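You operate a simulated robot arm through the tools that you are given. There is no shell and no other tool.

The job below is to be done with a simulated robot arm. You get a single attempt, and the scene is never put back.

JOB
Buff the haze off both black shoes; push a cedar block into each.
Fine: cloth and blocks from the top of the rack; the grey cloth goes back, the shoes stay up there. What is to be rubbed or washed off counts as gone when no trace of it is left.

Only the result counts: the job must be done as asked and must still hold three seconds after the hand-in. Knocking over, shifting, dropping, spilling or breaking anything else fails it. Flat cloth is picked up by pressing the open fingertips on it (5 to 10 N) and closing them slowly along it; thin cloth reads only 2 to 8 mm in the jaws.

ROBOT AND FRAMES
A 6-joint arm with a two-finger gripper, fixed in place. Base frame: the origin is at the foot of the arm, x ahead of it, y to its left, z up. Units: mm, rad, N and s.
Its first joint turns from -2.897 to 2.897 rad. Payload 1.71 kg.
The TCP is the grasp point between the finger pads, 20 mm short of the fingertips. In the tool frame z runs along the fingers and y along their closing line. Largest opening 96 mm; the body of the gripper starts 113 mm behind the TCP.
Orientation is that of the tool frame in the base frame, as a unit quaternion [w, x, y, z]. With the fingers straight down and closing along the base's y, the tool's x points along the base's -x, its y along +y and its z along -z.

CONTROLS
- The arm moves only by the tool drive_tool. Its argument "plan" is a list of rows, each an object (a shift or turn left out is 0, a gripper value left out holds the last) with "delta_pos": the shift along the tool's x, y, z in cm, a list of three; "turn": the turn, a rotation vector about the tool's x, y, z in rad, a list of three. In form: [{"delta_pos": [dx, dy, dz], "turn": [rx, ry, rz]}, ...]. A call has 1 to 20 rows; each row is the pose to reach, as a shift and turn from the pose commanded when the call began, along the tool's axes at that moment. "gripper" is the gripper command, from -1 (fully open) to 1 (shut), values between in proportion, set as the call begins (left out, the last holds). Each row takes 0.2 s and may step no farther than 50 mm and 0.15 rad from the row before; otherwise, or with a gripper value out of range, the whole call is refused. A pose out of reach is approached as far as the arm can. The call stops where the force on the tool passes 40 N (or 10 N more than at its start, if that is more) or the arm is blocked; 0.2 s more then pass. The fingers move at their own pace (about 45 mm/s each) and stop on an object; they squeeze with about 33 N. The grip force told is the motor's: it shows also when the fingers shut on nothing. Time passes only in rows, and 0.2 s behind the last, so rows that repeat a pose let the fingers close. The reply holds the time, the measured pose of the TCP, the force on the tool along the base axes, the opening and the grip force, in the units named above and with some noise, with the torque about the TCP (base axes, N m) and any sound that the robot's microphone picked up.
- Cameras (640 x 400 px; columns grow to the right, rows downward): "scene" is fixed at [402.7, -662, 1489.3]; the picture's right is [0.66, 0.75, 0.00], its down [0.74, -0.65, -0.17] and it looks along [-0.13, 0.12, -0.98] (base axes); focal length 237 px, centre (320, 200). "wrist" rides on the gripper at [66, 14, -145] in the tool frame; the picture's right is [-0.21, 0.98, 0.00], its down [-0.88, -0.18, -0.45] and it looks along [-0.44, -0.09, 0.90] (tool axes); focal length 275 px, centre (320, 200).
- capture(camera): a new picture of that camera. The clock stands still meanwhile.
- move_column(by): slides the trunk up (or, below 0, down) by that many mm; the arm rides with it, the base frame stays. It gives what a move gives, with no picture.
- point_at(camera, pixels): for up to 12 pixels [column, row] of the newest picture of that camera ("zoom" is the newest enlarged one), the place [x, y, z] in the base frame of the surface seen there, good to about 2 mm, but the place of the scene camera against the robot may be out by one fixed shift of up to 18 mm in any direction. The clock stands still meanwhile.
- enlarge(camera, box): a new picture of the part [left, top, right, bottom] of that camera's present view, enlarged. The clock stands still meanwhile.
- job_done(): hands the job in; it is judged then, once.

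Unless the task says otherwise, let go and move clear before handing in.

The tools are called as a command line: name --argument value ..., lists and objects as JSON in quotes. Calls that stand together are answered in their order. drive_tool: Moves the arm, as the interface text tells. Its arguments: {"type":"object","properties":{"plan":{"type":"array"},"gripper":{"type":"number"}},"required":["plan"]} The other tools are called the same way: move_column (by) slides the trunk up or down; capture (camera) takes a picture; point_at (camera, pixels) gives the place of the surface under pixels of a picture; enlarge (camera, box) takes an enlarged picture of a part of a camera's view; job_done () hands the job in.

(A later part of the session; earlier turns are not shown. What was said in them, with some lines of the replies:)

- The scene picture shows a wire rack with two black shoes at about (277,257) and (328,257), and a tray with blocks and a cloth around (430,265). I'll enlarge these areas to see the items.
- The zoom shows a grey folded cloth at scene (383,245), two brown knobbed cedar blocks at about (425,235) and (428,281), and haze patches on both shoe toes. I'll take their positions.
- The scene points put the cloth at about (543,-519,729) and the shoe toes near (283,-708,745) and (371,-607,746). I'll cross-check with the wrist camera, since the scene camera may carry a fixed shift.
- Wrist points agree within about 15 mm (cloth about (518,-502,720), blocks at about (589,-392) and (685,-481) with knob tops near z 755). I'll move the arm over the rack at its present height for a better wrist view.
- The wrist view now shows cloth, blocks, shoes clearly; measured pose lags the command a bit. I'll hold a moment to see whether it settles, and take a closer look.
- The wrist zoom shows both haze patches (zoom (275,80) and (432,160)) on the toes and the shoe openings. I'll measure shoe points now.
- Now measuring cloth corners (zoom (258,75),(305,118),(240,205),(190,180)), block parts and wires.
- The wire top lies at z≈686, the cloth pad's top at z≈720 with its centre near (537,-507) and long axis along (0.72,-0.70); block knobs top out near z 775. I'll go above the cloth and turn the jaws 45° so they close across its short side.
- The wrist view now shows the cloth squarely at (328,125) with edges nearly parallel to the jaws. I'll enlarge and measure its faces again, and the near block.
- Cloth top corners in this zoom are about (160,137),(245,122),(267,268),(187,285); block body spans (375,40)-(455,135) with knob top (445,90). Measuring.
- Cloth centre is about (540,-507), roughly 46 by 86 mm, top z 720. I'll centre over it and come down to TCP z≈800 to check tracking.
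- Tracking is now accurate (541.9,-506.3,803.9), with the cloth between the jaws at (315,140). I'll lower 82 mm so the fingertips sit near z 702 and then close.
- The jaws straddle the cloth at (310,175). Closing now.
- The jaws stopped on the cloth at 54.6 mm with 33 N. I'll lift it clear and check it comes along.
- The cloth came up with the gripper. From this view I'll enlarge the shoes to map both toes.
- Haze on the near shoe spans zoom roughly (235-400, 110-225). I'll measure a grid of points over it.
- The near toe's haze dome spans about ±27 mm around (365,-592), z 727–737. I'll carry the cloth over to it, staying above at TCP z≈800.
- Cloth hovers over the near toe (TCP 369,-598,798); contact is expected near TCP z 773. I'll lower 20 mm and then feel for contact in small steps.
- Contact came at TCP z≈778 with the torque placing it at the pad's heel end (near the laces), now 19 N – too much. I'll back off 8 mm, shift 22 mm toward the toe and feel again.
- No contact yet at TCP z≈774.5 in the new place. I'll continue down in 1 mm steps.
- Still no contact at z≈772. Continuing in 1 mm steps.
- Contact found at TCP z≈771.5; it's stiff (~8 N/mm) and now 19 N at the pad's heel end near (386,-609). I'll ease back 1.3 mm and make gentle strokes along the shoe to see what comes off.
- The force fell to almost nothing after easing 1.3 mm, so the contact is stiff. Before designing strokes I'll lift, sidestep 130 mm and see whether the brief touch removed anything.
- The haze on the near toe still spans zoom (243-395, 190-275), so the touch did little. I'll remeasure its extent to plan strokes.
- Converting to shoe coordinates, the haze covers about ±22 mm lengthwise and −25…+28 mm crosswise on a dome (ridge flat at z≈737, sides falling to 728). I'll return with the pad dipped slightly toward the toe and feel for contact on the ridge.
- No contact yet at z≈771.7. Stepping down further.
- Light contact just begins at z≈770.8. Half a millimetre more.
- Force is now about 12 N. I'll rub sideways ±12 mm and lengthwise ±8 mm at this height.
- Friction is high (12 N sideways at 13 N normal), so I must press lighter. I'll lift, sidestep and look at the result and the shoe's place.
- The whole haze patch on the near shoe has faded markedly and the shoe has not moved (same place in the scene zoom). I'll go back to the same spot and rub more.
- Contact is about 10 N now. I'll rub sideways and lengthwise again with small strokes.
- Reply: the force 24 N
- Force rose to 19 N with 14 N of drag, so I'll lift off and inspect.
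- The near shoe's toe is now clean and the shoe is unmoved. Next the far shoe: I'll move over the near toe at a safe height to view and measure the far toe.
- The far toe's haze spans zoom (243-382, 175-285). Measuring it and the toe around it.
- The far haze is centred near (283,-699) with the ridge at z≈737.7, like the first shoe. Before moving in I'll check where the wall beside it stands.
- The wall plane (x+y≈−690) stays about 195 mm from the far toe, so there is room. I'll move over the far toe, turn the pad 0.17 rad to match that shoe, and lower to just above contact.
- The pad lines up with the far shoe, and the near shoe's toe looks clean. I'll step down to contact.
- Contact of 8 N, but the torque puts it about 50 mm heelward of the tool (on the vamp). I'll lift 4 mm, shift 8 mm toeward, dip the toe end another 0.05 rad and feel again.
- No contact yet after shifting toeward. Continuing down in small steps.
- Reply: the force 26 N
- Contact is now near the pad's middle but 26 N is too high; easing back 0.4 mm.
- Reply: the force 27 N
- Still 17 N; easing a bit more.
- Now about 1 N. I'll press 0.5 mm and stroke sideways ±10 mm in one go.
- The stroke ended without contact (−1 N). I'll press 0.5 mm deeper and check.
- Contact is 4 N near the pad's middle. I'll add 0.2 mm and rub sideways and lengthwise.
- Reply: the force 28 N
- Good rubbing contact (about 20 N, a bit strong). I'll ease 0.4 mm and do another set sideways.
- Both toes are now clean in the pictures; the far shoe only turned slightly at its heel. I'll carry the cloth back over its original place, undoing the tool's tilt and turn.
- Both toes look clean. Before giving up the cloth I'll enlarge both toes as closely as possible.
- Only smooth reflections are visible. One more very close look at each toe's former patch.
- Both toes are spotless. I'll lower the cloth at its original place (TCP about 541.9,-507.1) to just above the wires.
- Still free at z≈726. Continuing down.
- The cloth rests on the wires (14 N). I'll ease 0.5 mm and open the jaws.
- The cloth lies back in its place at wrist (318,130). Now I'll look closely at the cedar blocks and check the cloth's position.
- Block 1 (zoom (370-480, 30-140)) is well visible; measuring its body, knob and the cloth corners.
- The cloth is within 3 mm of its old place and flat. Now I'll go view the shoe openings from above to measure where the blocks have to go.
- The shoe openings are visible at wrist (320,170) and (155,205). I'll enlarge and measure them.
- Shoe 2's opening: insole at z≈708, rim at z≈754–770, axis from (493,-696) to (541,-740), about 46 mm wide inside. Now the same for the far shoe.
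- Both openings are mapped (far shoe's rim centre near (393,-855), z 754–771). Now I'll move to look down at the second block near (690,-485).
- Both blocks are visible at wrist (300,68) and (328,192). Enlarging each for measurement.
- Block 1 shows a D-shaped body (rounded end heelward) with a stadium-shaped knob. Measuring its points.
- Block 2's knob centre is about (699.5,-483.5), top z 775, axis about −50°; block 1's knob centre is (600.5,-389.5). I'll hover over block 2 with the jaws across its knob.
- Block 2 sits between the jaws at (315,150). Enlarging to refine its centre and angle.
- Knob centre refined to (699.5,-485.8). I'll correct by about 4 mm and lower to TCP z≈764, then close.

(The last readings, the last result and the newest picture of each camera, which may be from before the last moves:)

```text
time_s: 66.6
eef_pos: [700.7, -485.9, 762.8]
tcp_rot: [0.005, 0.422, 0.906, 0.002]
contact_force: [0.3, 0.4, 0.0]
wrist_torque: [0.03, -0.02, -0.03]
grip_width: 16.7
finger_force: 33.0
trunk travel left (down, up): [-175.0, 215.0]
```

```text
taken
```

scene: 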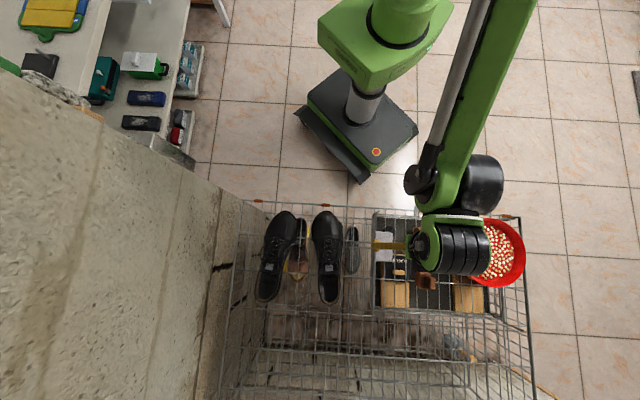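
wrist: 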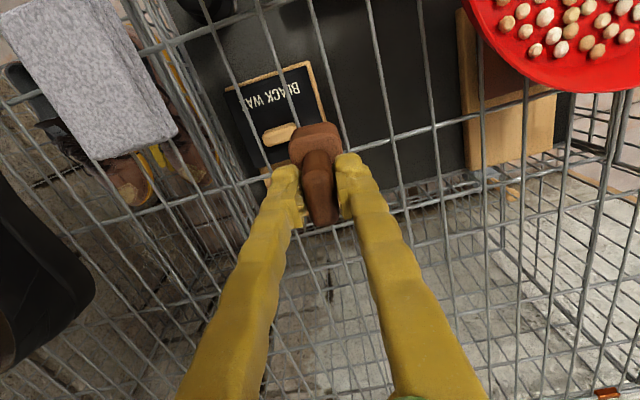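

The knob is gripped (16.7 mm, 33 N). Lifting straight up about 125 mm.

drive_tool --plan '[{"delta_pos": [0, 0, -1.0]}, {"delta_pos": [0, 0, -4.0]}, {"delta_pos": [0, 0, -8.0]}, {"delta_pos": [0, 0, -12.5]}, {"delta_pos": [0, 0, -12.5]}]' --gripper 1

capture --camera "wrist"

```text
time_s: 67.8
eef_pos: [697.5, -488.8, 893.5]
tcp_rot: [0.007, 0.422, 0.906, 0.003]
contact_force: [-0.2, -0.1, 0.4]
wrist_torque: [0.02, -0.01, -0.01]
grip_width: 16.6
finger_force: 33.0
trunk travel left (down, up): [-175.0, 215.0]
```

```text
taken
```

wrist: 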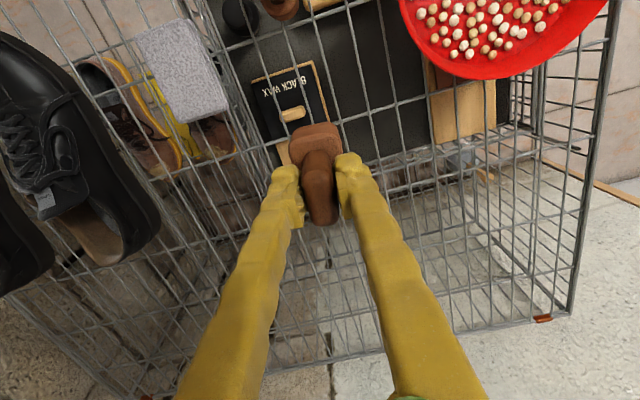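

Block held firmly. Carrying it at z≈893 to above the near shoe's opening, turning the jaws to that shoe's axis.

drive_tool --plan '[{"delta_pos": [-0.8, -4.1, 0], "turn": [0, 0, -0.02]}, {"delta_pos": [-1.6, -8.2, 0], "turn": [0, 0, -0.04]}, {"delta_pos": [-2.4, -12.3, 0], "turn": [0, 0, -0.06]}, {"delta_pos": [-3.2, -16.4, 0], "turn": [0, 0, -0.08]}, {"delta_pos": [-4.0, -20.5, 0], "turn": [0, 0, -0.1]}, {"delta_pos": [-4.8, -24.6, 0], "turn": [0, 0, -0.12]}, {"delta_pos": [-5.43, -28.64, 0], "turn": [0, 0, -0.136]}, {"delta_pos": [-5.43, -28.64, 0], "turn": [0, 0, -0.136]}, {"delta_pos": [-5.43, -28.64, 0], "turn": [0, 0, -0.136]}]' --gripper 1

capture --camera "wrist"

enlarge --camera "scene" --box '[240, 200, 400, 320]'

```text
time_s: 69.8
eef_pos: [514.1, -713.7, 886.2]
tcp_rot: [0.006, 0.359, 0.933, 0.002]
contact_force: [-0.5, -0.9, -0.2]
wrist_torque: [0.01, -0.02, 0.0]
grip_width: 16.6
finger_force: 33.0
trunk travel left (down, up): [-175.0, 215.0]
```

```text
taken
```

wrist: 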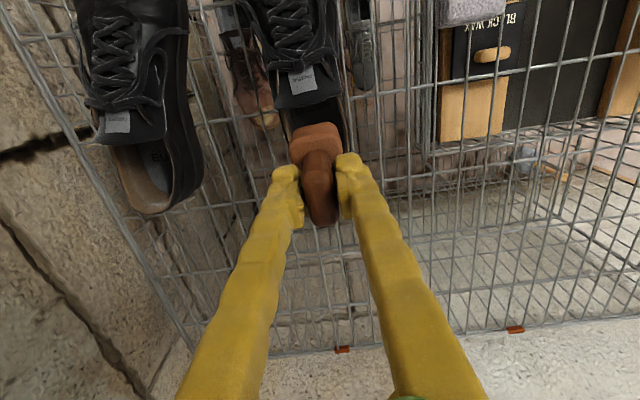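

```text
3.33 times, centred on (320, 260) of scene
```

zoom: 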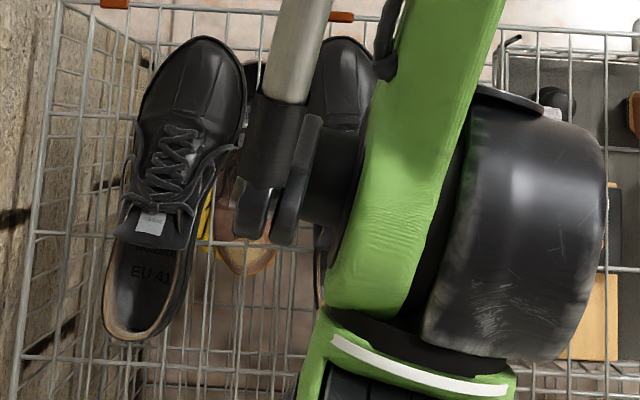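

Positioned at (514.1,-713.7) with the block above the opening. Lowering to just above the rim (TCP z≈850) and looking.

drive_tool --plan '[{"delta_pos": [0, 0, 2.0]}, {"delta_pos": [0, 0, 3.2]}, {"delta_pos": [0, 0, 3.2]}]' --gripper 1

enlarge --camera "wrist" --box '[220, 50, 420, 250]'

```text
time_s: 70.6
eef_pos: [515.7, -711.9, 856.0]
tcp_rot: [0.007, 0.36, 0.933, 0.002]
contact_force: [0.1, -0.1, 0.1]
wrist_torque: [0.03, 0.02, 0.0]
grip_width: 16.4
finger_force: 33.1
trunk travel left (down, up): [-175.0, 215.0]
```

```text
2.00 times, centred on (320, 150) of wrist
```

zoom: 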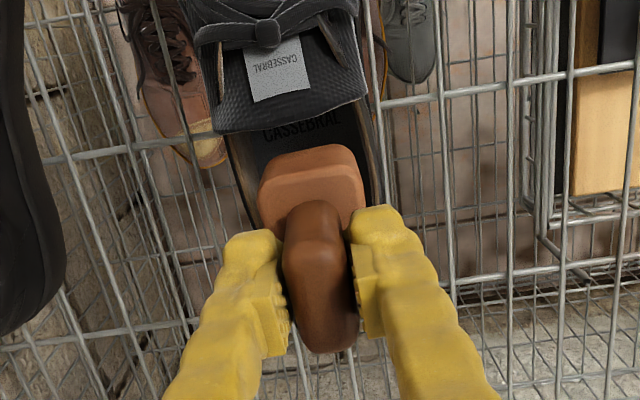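

The block looks centred between the rims. I'll verify with points on the block sides and rim.

point_at --camera "zoom" --pixels '[[264, 195], [360, 190], [265, 180], [355, 160], [235, 170], [378, 170], [247, 210], [384, 195], [240, 150], [372, 140], [310, 240], [310, 170]]'

```text
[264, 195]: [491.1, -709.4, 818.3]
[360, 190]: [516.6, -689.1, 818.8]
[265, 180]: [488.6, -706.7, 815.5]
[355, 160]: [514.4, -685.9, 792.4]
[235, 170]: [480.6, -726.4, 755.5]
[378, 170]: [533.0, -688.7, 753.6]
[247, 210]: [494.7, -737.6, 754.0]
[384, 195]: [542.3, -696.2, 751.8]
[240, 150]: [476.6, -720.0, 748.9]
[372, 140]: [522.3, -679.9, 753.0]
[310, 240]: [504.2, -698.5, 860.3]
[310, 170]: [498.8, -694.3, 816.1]
```

Block appears about 3.5 mm right of the opening's centreline; I'll shift left 3 mm and lower it partly into the opening.

drive_tool --plan '[{"delta_pos": [0, -0.3, 0]}, {"delta_pos": [0, -0.3, 1.0]}, {"delta_pos": [0, -0.3, 2.0]}, {"delta_pos": [0, -0.3, 2.0]}]' --gripper 1

enlarge --camera "wrist" --box '[220, 50, 420, 250]'

```text
time_s: 71.6
eef_pos: [514.4, -713.5, 836.6]
tcp_rot: [0.007, 0.359, 0.933, 0.002]
contact_force: [0.3, -0.4, 0.0]
wrist_torque: [0.04, 0.01, 0.0]
grip_width: 16.6
finger_force: 33.1
trunk travel left (down, up): [-175.0, 215.0]
```

```text
2.00 times, centred on (320, 150) of wrist
```

zoom: 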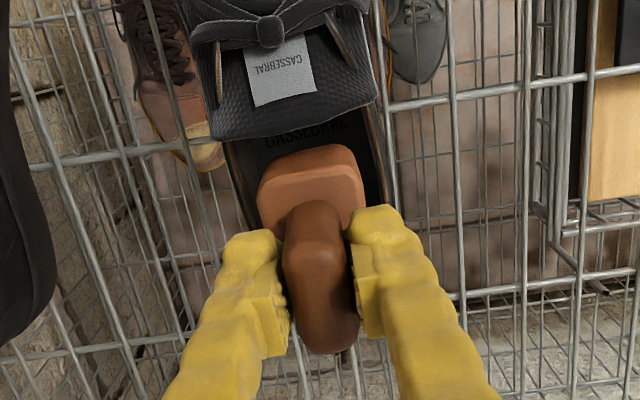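

Block enters centred with no force. Continuing down 12 mm steps while watching the force.

drive_tool --plan '[{"delta_pos": [0, -0.1, 0.6]}, {"delta_pos": [0, -0.1, 1.2]}, {"delta_pos": [0, -0.1, 1.2]}]' --gripper 1

drive_tool --plan '[{"delta_pos": [0, 0, 0.5]}, {"delta_pos": [0, 0, 1.0]}, {"delta_pos": [0, 0, 1.0]}]' --gripper 1

```text
time_s: 72.4
eef_pos: [513.3, -715.5, 825.5]
tcp_rot: [0.007, 0.36, 0.933, 0.002]
contact_force: [0.3, 0.2, -0.4]
wrist_torque: [-0.04, 0.05, -0.01]
grip_width: 16.5
finger_force: 32.7
trunk travel left (down, up): [-175.0, 215.0]
```

```text
time_s: 73.2
eef_pos: [514.0, -716.5, 815.1]
tcp_rot: [0.007, 0.36, 0.933, 0.003]
contact_force: [0.2, 0.2, -0.3]
wrist_torque: [0.01, 0.01, 0.01]
grip_width: 16.6
finger_force: 33.1
trunk travel left (down, up): [-175.0, 215.0]
```

No contact at TCP z 815 (block bottom about 737). Continuing to z≈797 and then fine steps.

drive_tool --plan '[{"delta_pos": [0, 0, 0.5]}, {"delta_pos": [0, 0, 1.0]}, {"delta_pos": [0, 0, 1.0]}]' --gripper 1

drive_tool --plan '[{"delta_pos": [0, 0, 0.4]}, {"delta_pos": [0, 0, 0.8]}, {"delta_pos": [0, 0, 0.8]}]' --gripper 1

enlarge --camera "wrist" --box '[220, 50, 420, 250]'

```text
time_s: 74.0
eef_pos: [513.8, -715.7, 804.1]
tcp_rot: [0.007, 0.36, 0.933, 0.003]
contact_force: [-0.1, -0.1, -0.2]
wrist_torque: [0.0, 0.01, 0.02]
grip_width: 16.5
finger_force: 33.1
trunk travel left (down, up): [-175.0, 215.0]
```

```text
time_s: 74.8
eef_pos: [514.7, -716.1, 794.9]
tcp_rot: [0.006, 0.361, 0.933, 0.003]
contact_force: [0.1, -0.2, -0.6]
wrist_torque: [0.01, 0.05, -0.02]
grip_width: 16.5
finger_force: 32.5
trunk travel left (down, up): [-175.0, 215.0]
```

```text
2.00 times, centred on (320, 150) of wrist
```

zoom: 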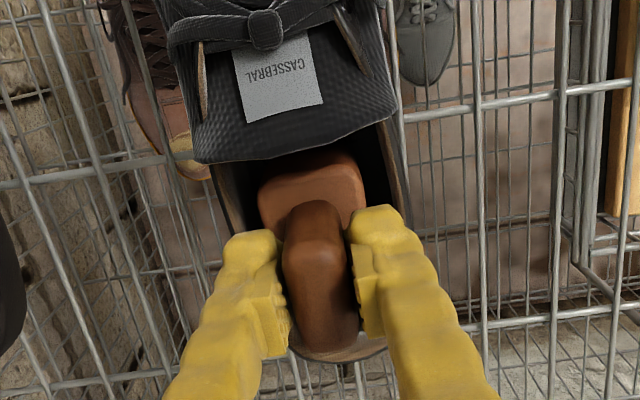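

The block is well inside the opening, still free at TCP z 795. Continuing in small steps to seat it on the insole.

drive_tool --plan '[{"delta_pos": [0, 0, 0.3]}, {"delta_pos": [0, 0, 0.5]}]' --gripper 1

drive_tool --plan '[{"delta_pos": [0, 0, 0.2]}]' --gripper 1

drive_tool --plan '[{"delta_pos": [0, 0, 0.15]}]' --gripper 1

```text
time_s: 75.4
eef_pos: [513.4, -714.2, 791.0]
tcp_rot: [0.007, 0.361, 0.933, 0.002]
contact_force: [-0.2, -0.7, -0.9]
wrist_torque: [0.01, 0.02, 0.01]
grip_width: 16.3
finger_force: 32.7
trunk travel left (down, up): [-175.0, 215.0]
```

```text
time_s: 75.8
eef_pos: [512.4, -715.1, 788.6]
tcp_rot: [0.007, 0.36, 0.933, 0.002]
contact_force: [-0.4, 0.1, -0.9]
wrist_torque: [0.0, 0.01, 0.03]
grip_width: 16.3
finger_force: 32.8
trunk travel left (down, up): [-175.0, 215.0]
```

```text
time_s: 76.2
eef_pos: [513.4, -716.5, 787.5]
tcp_rot: [0.007, 0.361, 0.933, 0.002]
contact_force: [1.0, -0.6, -0.7]
wrist_torque: [0.0, 0.03, 0.01]
grip_width: 16.8
finger_force: 32.4
trunk travel left (down, up): [-175.0, 215.0]
```

drive_tool --plan '[{"delta_pos": [0, 0, 0.15]}]' --gripper 1

drive_tool --plan '[{"delta_pos": [0, 0, 0.1]}]' --gripper 1

drive_tool --plan '[{"delta_pos": [0, 0, 0.1]}]' --gripper 1

```text
time_s: 76.6
eef_pos: [514.4, -716.0, 785.4]
tcp_rot: [0.006, 0.36, 0.933, 0.002]
contact_force: [-0.5, 1.1, -0.6]
wrist_torque: [0.02, 0.01, 0.01]
grip_width: 16.8
finger_force: 32.9
trunk travel left (down, up): [-175.0, 215.0]
```

```text
time_s: 77.0
eef_pos: [514.0, -715.4, 785.8]
tcp_rot: [0.006, 0.36, 0.933, 0.002]
contact_force: [0.2, 0.3, 0.1]
wrist_torque: [-0.01, -0.04, -0.01]
grip_width: 16.4
finger_force: 33.0
trunk travel left (down, up): [-175.0, 215.0]
```

```text
time_s: 77.4
eef_pos: [513.7, -715.0, 785.1]
tcp_rot: [0.006, 0.359, 0.933, 0.002]
contact_force: [2.1, -4.1, 7.4]
wrist_torque: [-0.06, -0.03, -0.01]
grip_width: 16.6
finger_force: 33.1
trunk travel left (down, up): [-175.0, 215.0]
```

The block touched down at TCP z≈785 (bottom at about 707, the insole) with 7 N. I'll press slightly more to seat it.

drive_tool --plan '[{"delta_pos": [0, 0, 0.08]}, {"delta_pos": [0, 0, 0.08]}]' --gripper 1

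```text
time_s: 78.0
eef_pos: [514.0, -714.7, 785.1]
tcp_rot: [0.006, 0.36, 0.933, 0.002]
contact_force: [-0.3, -0.4, 20.6]
wrist_torque: [0.1, 0.15, 0.01]
grip_width: 16.4
finger_force: 33.5
trunk travel left (down, up): [-175.0, 215.0]
```

Seated firmly at 20 N with little torque. Now I'll ease off and open the jaws part way, then rise.

drive_tool --plan '[{"delta_pos": [0, 0, -0.08]}]' --gripper 1

drive_tool --plan '[{"delta_pos": [0, 0, 0]}, {"delta_pos": [0, 0, 0]}, {"delta_pos": [0, 0, 0]}]' --gripper 0.2

drive_tool --plan '[{"delta_pos": [0, 0, -1.5]}, {"delta_pos": [0, 0, -5.0]}, {"delta_pos": [0, 0, -9.0]}, {"delta_pos": [0, 0, -11.0]}, {"delta_pos": [0, 0, -11.0]}]' --gripper 0.2

capture --camera "wrist"

```text
time_s: 78.4
eef_pos: [513.7, -714.2, 784.0]
tcp_rot: [0.007, 0.36, 0.933, 0.003]
contact_force: [-3.7, 0.9, 13.3]
wrist_torque: [0.14, 0.19, -0.01]
grip_width: 16.6
finger_force: 33.1
trunk travel left (down, up): [-175.0, 215.0]
```

```text
time_s: 79.2
eef_pos: [514.6, -716.4, 784.5]
tcp_rot: [0.007, 0.36, 0.933, 0.003]
contact_force: [6.5, 2.5, 7.5]
wrist_torque: [0.15, -0.08, -0.07]
grip_width: 39.3
finger_force: 3.9
trunk travel left (down, up): [-175.0, 215.0]
```

```text
time_s: 80.4
eef_pos: [513.2, -715.9, 896.6]
tcp_rot: [0.006, 0.36, 0.933, 0.002]
contact_force: [-0.4, 0.0, 0.1]
wrist_torque: [-0.06, -0.06, 0.02]
grip_width: 38.3
finger_force: 0.1
trunk travel left (down, up): [-175.0, 215.0]
```

```text
taken
```

wrist: 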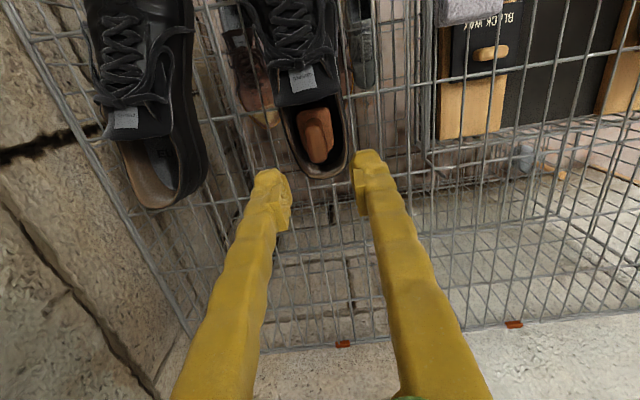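

The block sits in the near shoe at wrist (318,140). I'll enlarge to check it and the shoe.

enlarge --camera "wrist" --box '[260, 60, 380, 190]'

point_at --camera "zoom" --pixels '[[310, 160], [310, 260], [330, 200], [300, 140]]'

```text
3.08 times, centred on (320, 125) of wrist
```

zoom: 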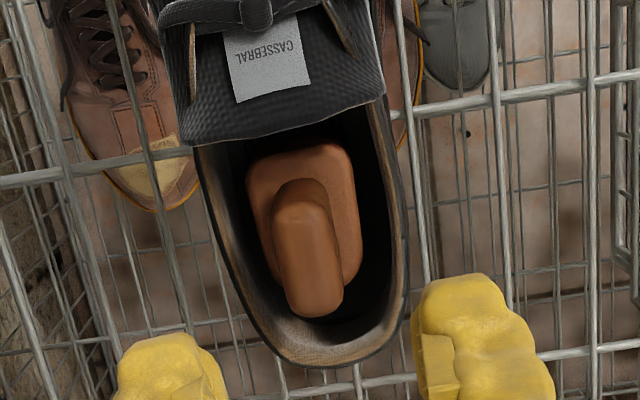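

```text
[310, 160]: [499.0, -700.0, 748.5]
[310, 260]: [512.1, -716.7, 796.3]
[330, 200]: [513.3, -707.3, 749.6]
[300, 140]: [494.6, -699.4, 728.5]
```

Block 2 stands level in the near shoe (body top z≈749, below the rim; knob top 796). Now remeasuring the far shoe's opening from here.

enlarge --camera "wrist" --box '[90, 90, 230, 220]'

```text
3.08 times, centred on (160, 155) of wrist
```

zoom: 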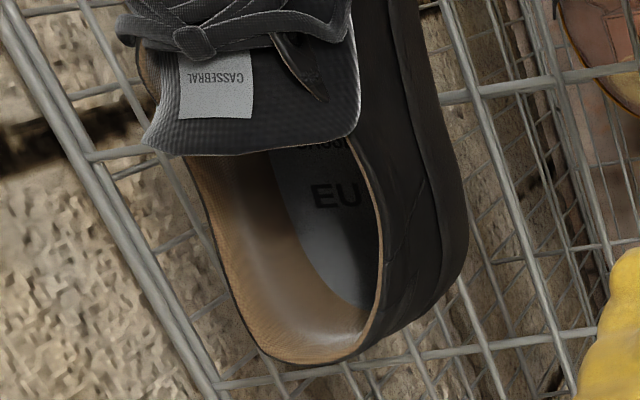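

For a reliable measurement I'll move to look straight at the far shoe's opening, turned to its axis.

drive_tool --plan '[{"delta_pos": [1.6, -3.8, 0], "turn": [0, 0, 0.05]}, {"delta_pos": [3.3, -7.6, 0], "turn": [0, 0, 0.1]}, {"delta_pos": [5.0, -11.5, 0], "turn": [0, 0, 0.15]}, {"delta_pos": [6.7, -15.4, 0], "turn": [0, 0, 0.21]}, {"delta_pos": [6.7, -15.4, 0], "turn": [0, 0, 0.21]}]' --gripper -1

capture --camera "wrist"

capture --camera "scene"

```text
time_s: 81.6
eef_pos: [358.9, -781.9, 890.7]
tcp_rot: [0.006, 0.455, 0.89, 0.003]
contact_force: [-0.1, 0.3, -0.4]
wrist_torque: [0.01, -0.02, 0.0]
grip_width: 96.0
finger_force: 0.0
trunk travel left (down, up): [-175.0, 215.0]
```

```text
taken
```

wrist: 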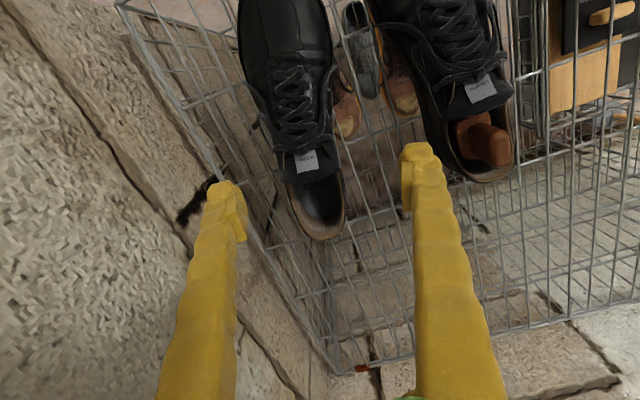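

```text
taken
```

scene: 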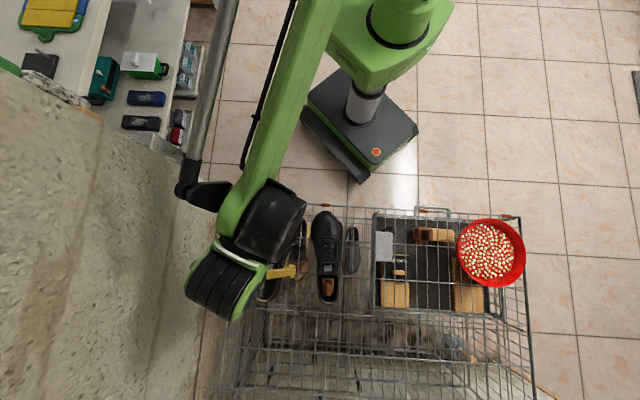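

No contact; the wrist keeps roughly 100 mm from the wall. The far shoe's opening is at wrist (318,205); enlarging to measure it.

enlarge --camera "wrist" --box '[250, 130, 380, 250]'

```text
3.33 times, centred on (315, 190) of wrist
```

zoom: 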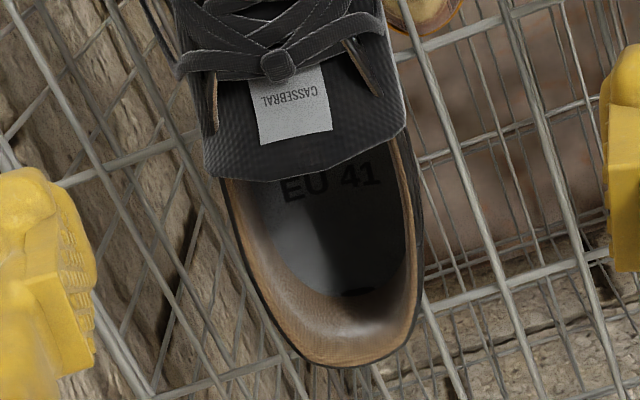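

point_at --camera "zoom" --pixels '[[228, 190], [240, 235], [262, 290], [298, 345], [330, 362], [370, 355], [405, 330], [418, 280], [416, 230], [410, 180], [400, 145], [310, 180]]'

point_at --camera "zoom" --pixels '[[330, 210], [340, 250], [280, 220], [395, 220], [290, 270], [390, 270], [350, 285], [320, 175], [275, 175], [360, 165], [300, 150], [230, 160]]'

```text
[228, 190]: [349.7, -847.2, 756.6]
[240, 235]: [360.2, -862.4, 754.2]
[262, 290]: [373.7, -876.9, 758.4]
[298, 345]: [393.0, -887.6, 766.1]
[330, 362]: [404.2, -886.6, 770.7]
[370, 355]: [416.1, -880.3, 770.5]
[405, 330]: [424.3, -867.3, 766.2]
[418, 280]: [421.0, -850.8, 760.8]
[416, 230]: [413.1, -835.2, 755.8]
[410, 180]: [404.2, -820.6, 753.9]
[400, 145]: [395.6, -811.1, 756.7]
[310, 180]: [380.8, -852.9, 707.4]
```

```text
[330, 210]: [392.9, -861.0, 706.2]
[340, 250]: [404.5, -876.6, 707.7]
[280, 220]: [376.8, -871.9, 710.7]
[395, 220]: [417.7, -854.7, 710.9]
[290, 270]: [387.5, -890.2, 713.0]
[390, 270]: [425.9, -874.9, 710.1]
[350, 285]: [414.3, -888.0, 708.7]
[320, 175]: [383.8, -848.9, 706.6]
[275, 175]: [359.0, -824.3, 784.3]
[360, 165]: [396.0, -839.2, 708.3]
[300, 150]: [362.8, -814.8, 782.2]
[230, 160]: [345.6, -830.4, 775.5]
```

Far shoe's opening: axis about −52.5°, target for the knob centre (388.4,-849.7). Now I'll travel back at safe height to above block 1 near (600.5,-389.5).

drive_tool --plan '[{"delta_pos": [1.8, 4.2, 0], "turn": [0, 0, -0.015]}, {"delta_pos": [3.5, 8.5, 0], "turn": [0, 0, -0.03]}, {"delta_pos": [5.3, 12.8, 0], "turn": [0, 0, -0.045]}, {"delta_pos": [7.1, 17.0, 0], "turn": [0, 0, -0.06]}, {"delta_pos": [8.9, 21.3, 0], "turn": [0, 0, -0.075]}, {"delta_pos": [10.6, 25.5, 0], "turn": [0, 0, -0.09]}, {"delta_pos": [12.4, 29.8, 0], "turn": [0, 0, -0.105]}, {"delta_pos": [14.2, 34.0, 0], "turn": [0, 0, -0.12]}, {"delta_pos": [15.9, 38.3, 0], "turn": [0, 0, -0.135]}, {"delta_pos": [17.7, 42.5, 0], "turn": [0, 0, -0.15]}, {"delta_pos": [17.7, 42.5, 2.0], "turn": [0, 0, -0.15]}, {"delta_pos": [17.7, 42.5, 4.0], "turn": [0, 0, -0.15]}, {"delta_pos": [17.7, 42.5, 4.0], "turn": [0, 0, -0.15]}]' --gripper -1

capture --camera "wrist"

```text
time_s: 84.4
eef_pos: [600.7, -390.4, 854.8]
tcp_rot: [0.007, 0.387, 0.922, 0.003]
contact_force: [0.0, 0.2, -0.4]
wrist_torque: [0.0, 0.0, 0.01]
grip_width: 96.1
finger_force: 0.1
trunk travel left (down, up): [-175.0, 215.0]
```

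```text
taken
```

wrist: 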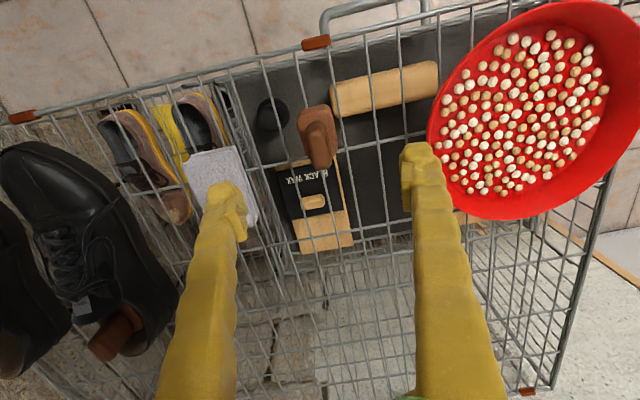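

Block 1 is between the jaws at (318,138); the bowl's edge is near (432,120). I'll measure both before descending.

enlarge --camera "wrist" --box '[280, 90, 360, 180]'

point_at --camera "wrist" --pixels '[[431, 110], [431, 140], [436, 165], [450, 190], [460, 75], [480, 50], [500, 110], [480, 210]]'

```text
4.44 times, centred on (320, 135) of wrist
```

zoom: 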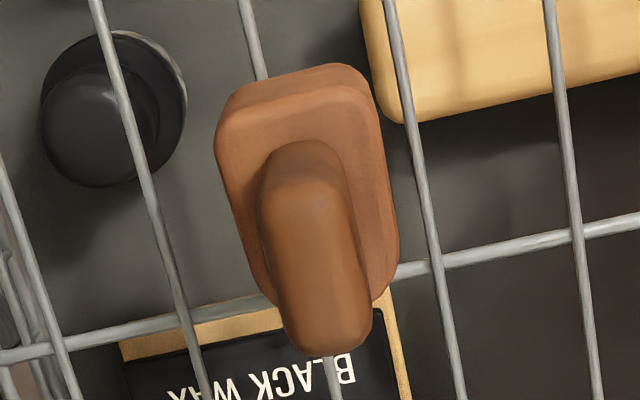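

```text
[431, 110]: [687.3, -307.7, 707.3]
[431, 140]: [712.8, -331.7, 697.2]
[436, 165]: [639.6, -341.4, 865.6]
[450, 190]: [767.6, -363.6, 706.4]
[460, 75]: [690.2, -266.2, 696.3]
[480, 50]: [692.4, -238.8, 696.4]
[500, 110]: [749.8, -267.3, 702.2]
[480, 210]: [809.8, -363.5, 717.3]
```

The bowl rim is low (z≈710) and over 45 mm from the finger's path. Measuring the knob for centring.

point_at --camera "zoom" --pixels '[[305, 185], [325, 345], [266, 215], [280, 310], [340, 210], [365, 300], [315, 265], [228, 130], [360, 85], [392, 220]]'

```text
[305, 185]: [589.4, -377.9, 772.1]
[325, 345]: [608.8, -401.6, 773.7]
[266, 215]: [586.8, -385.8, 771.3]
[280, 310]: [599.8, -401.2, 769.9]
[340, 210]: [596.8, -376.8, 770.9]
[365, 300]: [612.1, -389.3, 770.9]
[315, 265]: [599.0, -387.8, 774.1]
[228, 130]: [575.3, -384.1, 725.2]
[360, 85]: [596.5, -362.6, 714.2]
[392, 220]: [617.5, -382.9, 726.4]
```

Knob centre (599,-389) with the tool nearly exact. Descending to TCP z≈763 and closing.

drive_tool --plan '[{"delta_pos": [0.2, 0, 3.5]}, {"delta_pos": [0.2, 0, 7.0]}, {"delta_pos": [0.2, 0, 9.1]}, {"delta_pos": [0.2, 0, 9.1]}]' --gripper -1

drive_tool --plan '[{"delta_pos": [0, 0, 0]}, {"delta_pos": [0, 0, 0]}, {"delta_pos": [0, 0, 0]}, {"delta_pos": [0, 0, 0]}, {"delta_pos": [0, 0, 0]}, {"delta_pos": [0, 0, 0]}, {"delta_pos": [0, 0, 0]}]' --gripper 1

capture --camera "wrist"

```text
time_s: 85.4
eef_pos: [599.8, -391.2, 765.6]
tcp_rot: [0.006, 0.387, 0.922, 0.003]
contact_force: [-0.2, -0.6, 0.1]
wrist_torque: [0.01, -0.02, -0.01]
grip_width: 96.0
finger_force: 0.0
trunk travel left (down, up): [-175.0, 215.0]
```

```text
time_s: 87.0
eef_pos: [600.8, -391.3, 763.6]
tcp_rot: [0.007, 0.387, 0.922, 0.002]
contact_force: [0.0, 0.1, -0.4]
wrist_torque: [0.0, 0.01, -0.01]
grip_width: 16.7
finger_force: 33.2
trunk travel left (down, up): [-175.0, 215.0]
```

```text
taken
```

wrist: 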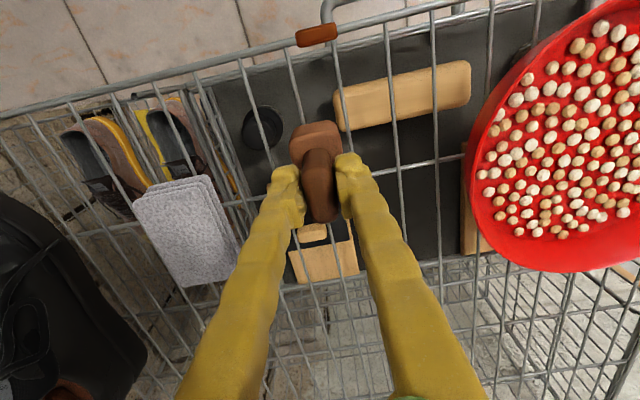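

Block 1 is gripped. Lifting it clear.

drive_tool --plan '[{"delta_pos": [0, 0, -1.0]}, {"delta_pos": [0, 0, -4.5]}, {"delta_pos": [0, 0, -9.0]}, {"delta_pos": [0, 0, -13.3]}, {"delta_pos": [0, 0, -13.3]}]' --gripper 1

capture --camera "wrist"

```text
time_s: 88.2
eef_pos: [596.5, -390.4, 899.1]
tcp_rot: [0.007, 0.388, 0.922, 0.002]
contact_force: [0.3, -1.5, -0.5]
wrist_torque: [-0.02, -0.01, 0.01]
grip_width: 16.6
finger_force: 32.8
trunk travel left (down, up): [-175.0, 215.0]
```

```text
taken
```

wrist: 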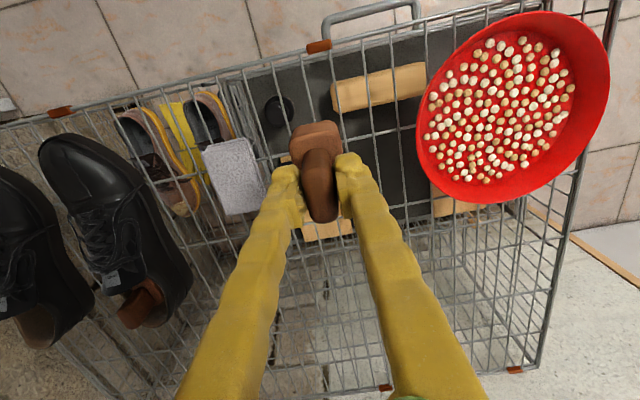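

Block 1 is up at z≈899. Carrying it to above the far shoe's opening, turning to its axis.

drive_tool --plan '[{"delta_pos": [-1.5, -3.9, 0], "turn": [0, 0, 0.01]}, {"delta_pos": [-3.0, -7.8, 0], "turn": [0, 0, 0.02]}, {"delta_pos": [-4.5, -11.8, 0], "turn": [0, 0, 0.03]}, {"delta_pos": [-6.0, -15.7, 0], "turn": [0, 0, 0.04]}, {"delta_pos": [-7.5, -19.6, 0], "turn": [0, 0, 0.05]}, {"delta_pos": [-9.1, -23.5, 0], "turn": [0, 0, 0.06]}, {"delta_pos": [-10.6, -27.4, 0], "turn": [0, 0, 0.07]}, {"delta_pos": [-12.1, -31.4, 0], "turn": [0, 0, 0.08]}, {"delta_pos": [-13.6, -35.3, 0], "turn": [0, 0, 0.09]}, {"delta_pos": [-15.1, -39.2, 0], "turn": [0, 0, 0.1]}, {"delta_pos": [-16.6, -43.1, 0], "turn": [0, 0, 0.11]}, {"delta_pos": [-18.16, -47.04, 0], "turn": [0, 0, 0.122]}, {"delta_pos": [-18.16, -47.04, 0], "turn": [0, 0, 0.122]}, {"delta_pos": [-18.16, -47.04, 0], "turn": [0, 0, 0.122]}]' --gripper 1

capture --camera "wrist"

capture --camera "scene"

```text
time_s: 91.2
eef_pos: [392.8, -849.4, 894.5]
tcp_rot: [0.006, 0.443, 0.897, 0.003]
contact_force: [-0.2, 0.0, -0.9]
wrist_torque: [0.02, -0.03, -0.03]
grip_width: 16.3
finger_force: 32.9
trunk travel left (down, up): [-175.0, 215.0]
```

```text
taken
```

wrist: 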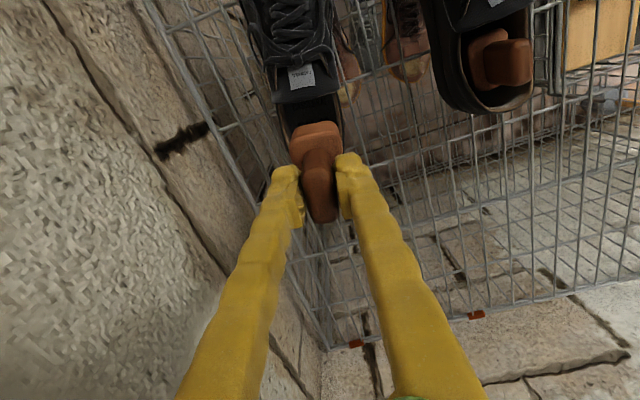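

```text
taken
```

scene: 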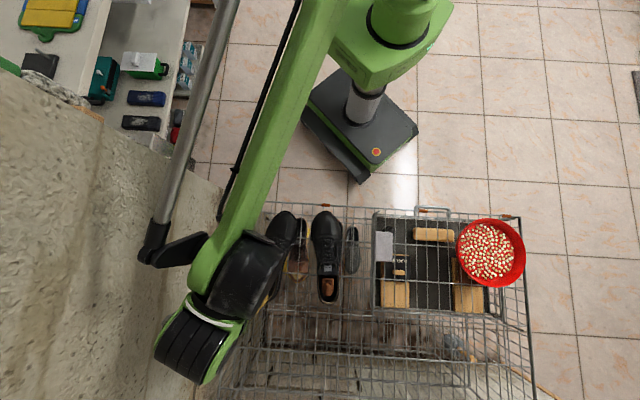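

Now at (392.8,-849.4); about 4 mm right of target. I'll correct and lower to just above the rim.

drive_tool --plan '[{"delta_pos": [0.24, -0.37, 1.5]}, {"delta_pos": [0.24, -0.37, 3.5]}, {"delta_pos": [0.24, -0.37, 3.9]}, {"delta_pos": [0.24, -0.37, 3.9]}]' --gripper 1

enlarge --camera "wrist" --box '[220, 50, 420, 250]'

point_at --camera "zoom" --pixels '[[264, 195], [360, 190], [266, 175], [350, 155], [245, 170], [375, 170], [255, 210], [383, 195], [310, 240], [310, 170]]'

```text
time_s: 92.2
eef_pos: [386.0, -849.7, 854.2]
tcp_rot: [0.006, 0.443, 0.896, 0.002]
contact_force: [0.3, -0.1, 0.0]
wrist_torque: [0.0, 0.0, 0.01]
grip_width: 16.6
finger_force: 33.0
trunk travel left (down, up): [-175.0, 215.0]
```

```text
2.00 times, centred on (320, 150) of wrist
```

zoom: 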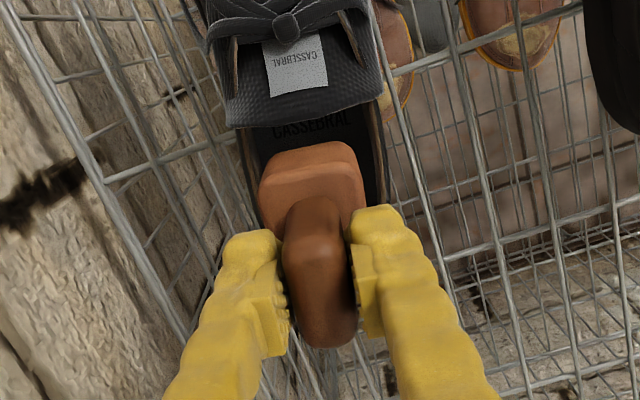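

```text
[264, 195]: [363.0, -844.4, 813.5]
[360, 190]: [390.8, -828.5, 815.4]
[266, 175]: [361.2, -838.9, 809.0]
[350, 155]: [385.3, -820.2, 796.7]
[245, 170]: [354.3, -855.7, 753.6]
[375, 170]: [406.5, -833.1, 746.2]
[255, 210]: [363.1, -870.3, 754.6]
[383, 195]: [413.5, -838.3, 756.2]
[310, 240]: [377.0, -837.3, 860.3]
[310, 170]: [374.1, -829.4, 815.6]
```

Block and opening centrelines agree within about 1 mm. Lowering into the opening in stages.

drive_tool --plan '[{"delta_pos": [0, 0, 1.0]}, {"delta_pos": [0, 0, 2.0]}, {"delta_pos": [0, 0, 2.0]}]' --gripper 1

drive_tool --plan '[{"delta_pos": [0, 0, 0.6]}, {"delta_pos": [0, 0, 1.2]}, {"delta_pos": [0, 0, 1.2]}]' --gripper 1

enlarge --camera "wrist" --box '[220, 50, 420, 250]'

```text
time_s: 93.0
eef_pos: [387.0, -849.5, 834.1]
tcp_rot: [0.006, 0.443, 0.897, 0.003]
contact_force: [0.3, 0.1, -0.4]
wrist_torque: [0.01, 0.01, -0.03]
grip_width: 16.7
finger_force: 32.7
trunk travel left (down, up): [-175.0, 215.0]
```

```text
time_s: 93.8
eef_pos: [386.6, -848.7, 823.6]
tcp_rot: [0.006, 0.443, 0.897, 0.003]
contact_force: [0.6, -0.4, 0.1]
wrist_torque: [0.01, -0.01, 0.0]
grip_width: 16.6
finger_force: 33.4
trunk travel left (down, up): [-175.0, 215.0]
```

```text
2.00 times, centred on (320, 150) of wrist
```

zoom: 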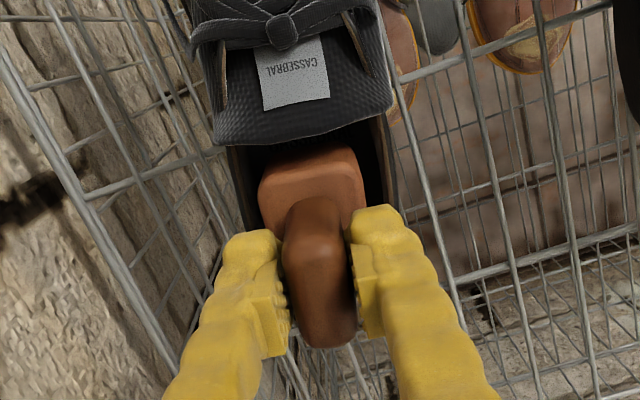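

Centred with no force. Continuing down.

drive_tool --plan '[{"delta_pos": [0, 0, 0.5]}, {"delta_pos": [0, 0, 1.0]}, {"delta_pos": [0, 0, 1.0]}]' --gripper 1

drive_tool --plan '[{"delta_pos": [0, 0, 0.5]}, {"delta_pos": [0, 0, 1.0]}, {"delta_pos": [0, 0, 1.0]}]' --gripper 1

drive_tool --plan '[{"delta_pos": [0, 0, 0.4]}, {"delta_pos": [0, 0, 0.8]}, {"delta_pos": [0, 0, 0.8]}]' --gripper 1

```text
time_s: 94.6
eef_pos: [387.0, -849.2, 813.2]
tcp_rot: [0.006, 0.443, 0.896, 0.003]
contact_force: [0.2, -0.4, 0.3]
wrist_torque: [-0.02, -0.01, -0.01]
grip_width: 16.5
finger_force: 32.8
trunk travel left (down, up): [-175.0, 215.0]
```

```text
time_s: 95.4
eef_pos: [384.8, -850.4, 802.6]
tcp_rot: [0.007, 0.443, 0.897, 0.003]
contact_force: [-0.1, -1.0, -1.2]
wrist_torque: [0.02, -0.02, -0.01]
grip_width: 16.5
finger_force: 33.1
trunk travel left (down, up): [-175.0, 215.0]
```

```text
time_s: 96.2
eef_pos: [387.2, -850.3, 794.7]
tcp_rot: [0.006, 0.443, 0.897, 0.003]
contact_force: [0.6, -0.6, -0.5]
wrist_torque: [0.0, 0.01, 0.02]
grip_width: 16.4
finger_force: 33.5
trunk travel left (down, up): [-175.0, 215.0]
```

Still free at TCP z≈795. Fine steps to the insole.

drive_tool --plan '[{"delta_pos": [0, 0, 0.3]}, {"delta_pos": [0, 0, 0.6]}, {"delta_pos": [0, 0, 0.6]}]' --gripper 1

drive_tool --plan '[{"delta_pos": [0, 0, 0.15]}]' --gripper 1

drive_tool --plan '[{"delta_pos": [0, 0, 0.12]}]' --gripper 1

drive_tool --plan '[{"delta_pos": [0, 0, 0.1]}]' --gripper 1

```text
time_s: 97.0
eef_pos: [386.6, -850.9, 789.8]
tcp_rot: [0.006, 0.443, 0.897, 0.002]
contact_force: [0.0, 0.2, -1.3]
wrist_torque: [-0.01, 0.02, 0.0]
grip_width: 16.5
finger_force: 33.0
trunk travel left (down, up): [-175.0, 215.0]
```

```text
time_s: 97.4
eef_pos: [386.8, -850.5, 787.9]
tcp_rot: [0.006, 0.443, 0.897, 0.003]
contact_force: [0.2, 0.8, -1.1]
wrist_torque: [0.02, 0.03, 0.01]
grip_width: 16.3
finger_force: 33.6
trunk travel left (down, up): [-175.0, 215.0]
```

```text
time_s: 97.8
eef_pos: [386.2, -850.1, 788.4]
tcp_rot: [0.007, 0.443, 0.897, 0.003]
contact_force: [0.1, -0.1, -1.5]
wrist_torque: [0.0, 0.0, -0.01]
grip_width: 16.2
finger_force: 33.0
trunk travel left (down, up): [-175.0, 215.0]
```

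```text
time_s: 98.2
eef_pos: [387.0, -849.0, 786.9]
tcp_rot: [0.006, 0.442, 0.897, 0.003]
contact_force: [2.8, -3.9, 11.1]
wrist_torque: [-0.08, -0.06, 0.01]
grip_width: 16.5
finger_force: 33.3
trunk travel left (down, up): [-175.0, 215.0]
```

Contact at TCP z≈787 with 11 N, matching the insole. A slight extra push to seat it.

drive_tool --plan '[{"delta_pos": [0, 0, 0.06]}, {"delta_pos": [0, 0, 0.06]}]' --gripper 1

drive_tool --plan '[{"delta_pos": [0, 0, -0.1]}]' --gripper 1

```text
time_s: 98.8
eef_pos: [387.5, -850.2, 787.0]
tcp_rot: [0.007, 0.443, 0.896, 0.002]
contact_force: [2.7, -1.3, 21.5]
wrist_torque: [-0.47, -0.42, 0.02]
grip_width: 16.5
finger_force: 32.9
trunk travel left (down, up): [-175.0, 215.0]
```

```text
time_s: 99.2
eef_pos: [386.8, -849.9, 787.0]
tcp_rot: [0.006, 0.444, 0.896, 0.002]
contact_force: [-1.0, 9.4, 9.1]
wrist_torque: [0.18, -0.04, 0.01]
grip_width: 16.6
finger_force: 33.1
trunk travel left (down, up): [-175.0, 215.0]
```

Seated. I'll open the jaws just a little (about 28 mm) to clear the knob and rise.

drive_tool --plan '[{"delta_pos": [0, 0, 0]}, {"delta_pos": [0, 0, 0]}, {"delta_pos": [0, 0, 0]}]' --gripper 0.42

drive_tool --plan '[{"delta_pos": [0, 0, -1.0]}, {"delta_pos": [0, 0, -3.0]}, {"delta_pos": [0, 0, -6.0]}, {"delta_pos": [0, 0, -10.0]}, {"delta_pos": [0, 0, -11.0]}, {"delta_pos": [0, 0, -11.0]}]' --gripper 0.42

enlarge --camera "wrist" --box '[230, 40, 400, 200]'

```text
time_s: 100.0
eef_pos: [387.2, -852.1, 786.3]
tcp_rot: [0.006, 0.443, 0.896, 0.003]
contact_force: [0.5, 0.1, 0.1]
wrist_torque: [-0.02, 0.0, -0.03]
grip_width: 28.2
finger_force: 0.0
trunk travel left (down, up): [-175.0, 215.0]
```

```text
time_s: 101.4
eef_pos: [387.6, -851.6, 897.6]
tcp_rot: [0.006, 0.443, 0.896, 0.003]
contact_force: [0.6, 1.0, 0.0]
wrist_torque: [-0.01, 0.01, 0.03]
grip_width: 27.7
finger_force: 0.2
trunk travel left (down, up): [-175.0, 215.0]
```

```text
2.50 times, centred on (315, 120) of wrist
```

zoom: 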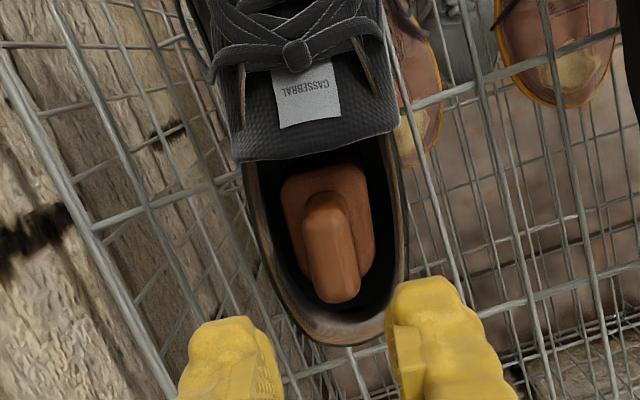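

Both blocks now sit in their shoes. I'll check this one's height and then retract the arm away from the rack.

point_at --camera "zoom" --pixels '[[335, 270], [310, 190], [350, 180], [360, 240], [300, 220], [270, 270]]'

drive_tool --plan '[{"delta_pos": [0, 0, -2.0]}, {"delta_pos": [3.3, 2.4, -3.0]}, {"delta_pos": [6.7, 4.8, -4.0]}, {"delta_pos": [10.0, 7.2, -5.0]}, {"delta_pos": [13.4, 9.5, -5.0]}, {"delta_pos": [16.8, 11.9, -5.0]}, {"delta_pos": [20.2, 14.3, -5.0]}, {"delta_pos": [23.6, 16.7, -5.0]}, {"delta_pos": [27.0, 19.1, -5.0]}, {"delta_pos": [30.4, 21.5, -5.0]}, {"delta_pos": [30.4, 21.5, -5.0]}]' --gripper 0.42

capture --camera "scene"

capture --camera "wrist"

```text
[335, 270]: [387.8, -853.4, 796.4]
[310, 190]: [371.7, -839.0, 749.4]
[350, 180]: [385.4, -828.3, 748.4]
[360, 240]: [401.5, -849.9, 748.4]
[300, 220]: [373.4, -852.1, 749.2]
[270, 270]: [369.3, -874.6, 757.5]
```

```text
time_s: 103.8
eef_pos: [371.0, -480.0, 946.2]
tcp_rot: [0.006, 0.444, 0.896, 0.002]
contact_force: [0.5, 0.0, 0.1]
wrist_torque: [-0.04, -0.03, 0.0]
grip_width: 27.7
finger_force: 0.1
trunk travel left (down, up): [-175.0, 215.0]
```

```text
taken
```

scene: 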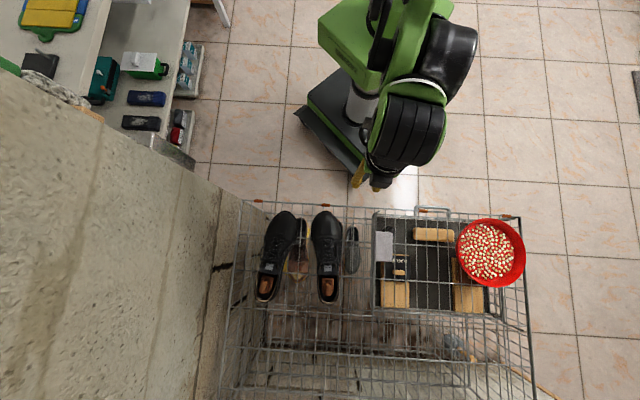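

```text
taken
```

wrist: 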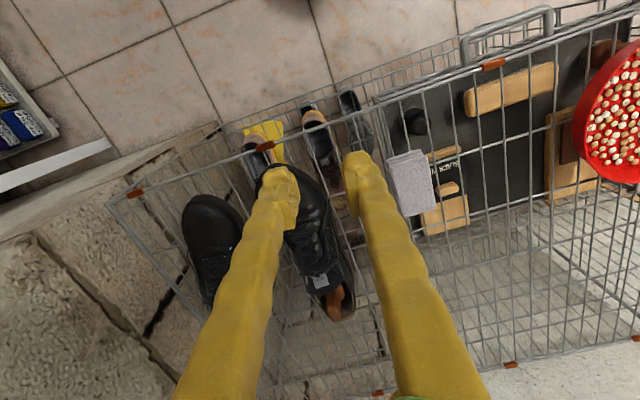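

The arm is clear and both blocks show in the shoes at scene (266,285) and (328,286). A last close check of toes, cloth and tray.

enlarge --camera "scene" --box '[240, 200, 360, 310]'

enlarge --camera "scene" --box '[360, 195, 540, 325]'

enlarge --camera "scene" --box '[262, 208, 306, 236]'

enlarge --camera "scene" --box '[306, 208, 350, 236]'

```text
3.64 times, centred on (300, 255) of scene
```

zoom: 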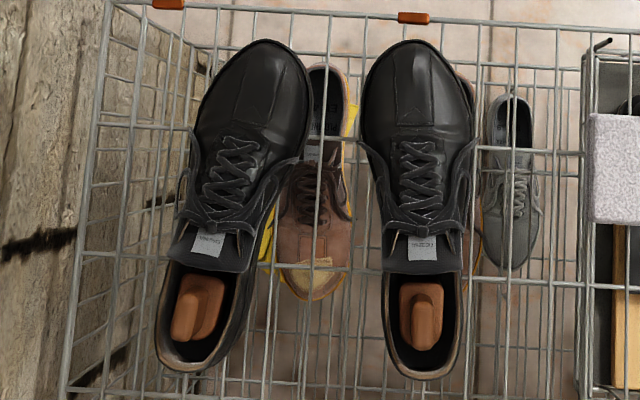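

```text
3.08 times, centred on (450, 260) of scene
```

zoom: 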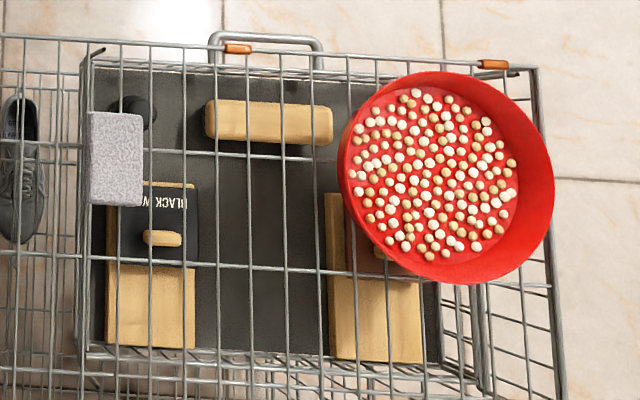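

```text
14.29 times, centred on (284, 222) of scene
```

zoom: 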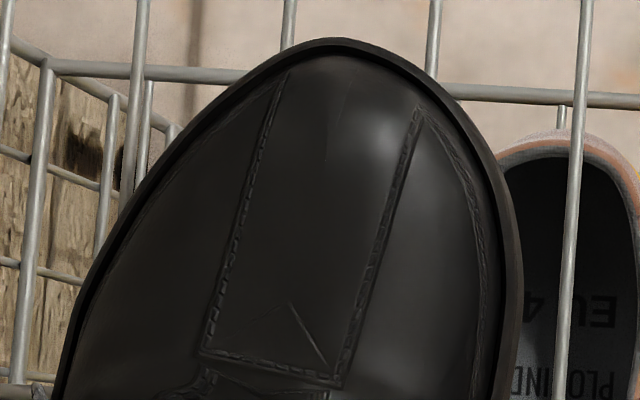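

```text
14.29 times, centred on (328, 222) of scene
```

zoom: 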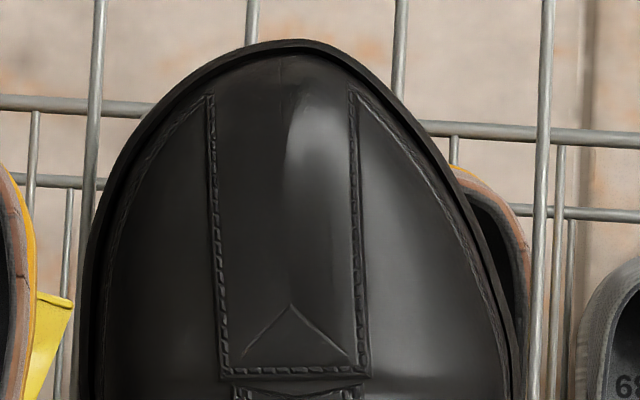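

Both toes are free of haze, both blocks stand in the shoes (body tops about 749, below the rim), the grey cloth is back within about 3 mm of its old place, and the bowl and tray look unchanged. The arm is clear, so I'm handing in.

job_done

```text
The job is handed in.
```

The job is handed in. I checked the result from the cameras before handing in; no verdict has come back.

- **Shoes:** both toes show no trace of haze in the closest pictures I could take. The far shoe's heel swung roughly 12 mm toward the wall while I buffed it. Both shoes are still standing on top of the rack.
- **Cedar blocks:** one block sits level in each shoe, pressed onto the insole with about 20 N. The wide part of each is below the shoe's rim and the knob sticks up.
- **Grey cloth:** back within about 3 mm of where it lay, flat on the wires.
- **Everything else:** the red bowl and the tray items look the same as at the start. The gripper is empty and clear of the rack.
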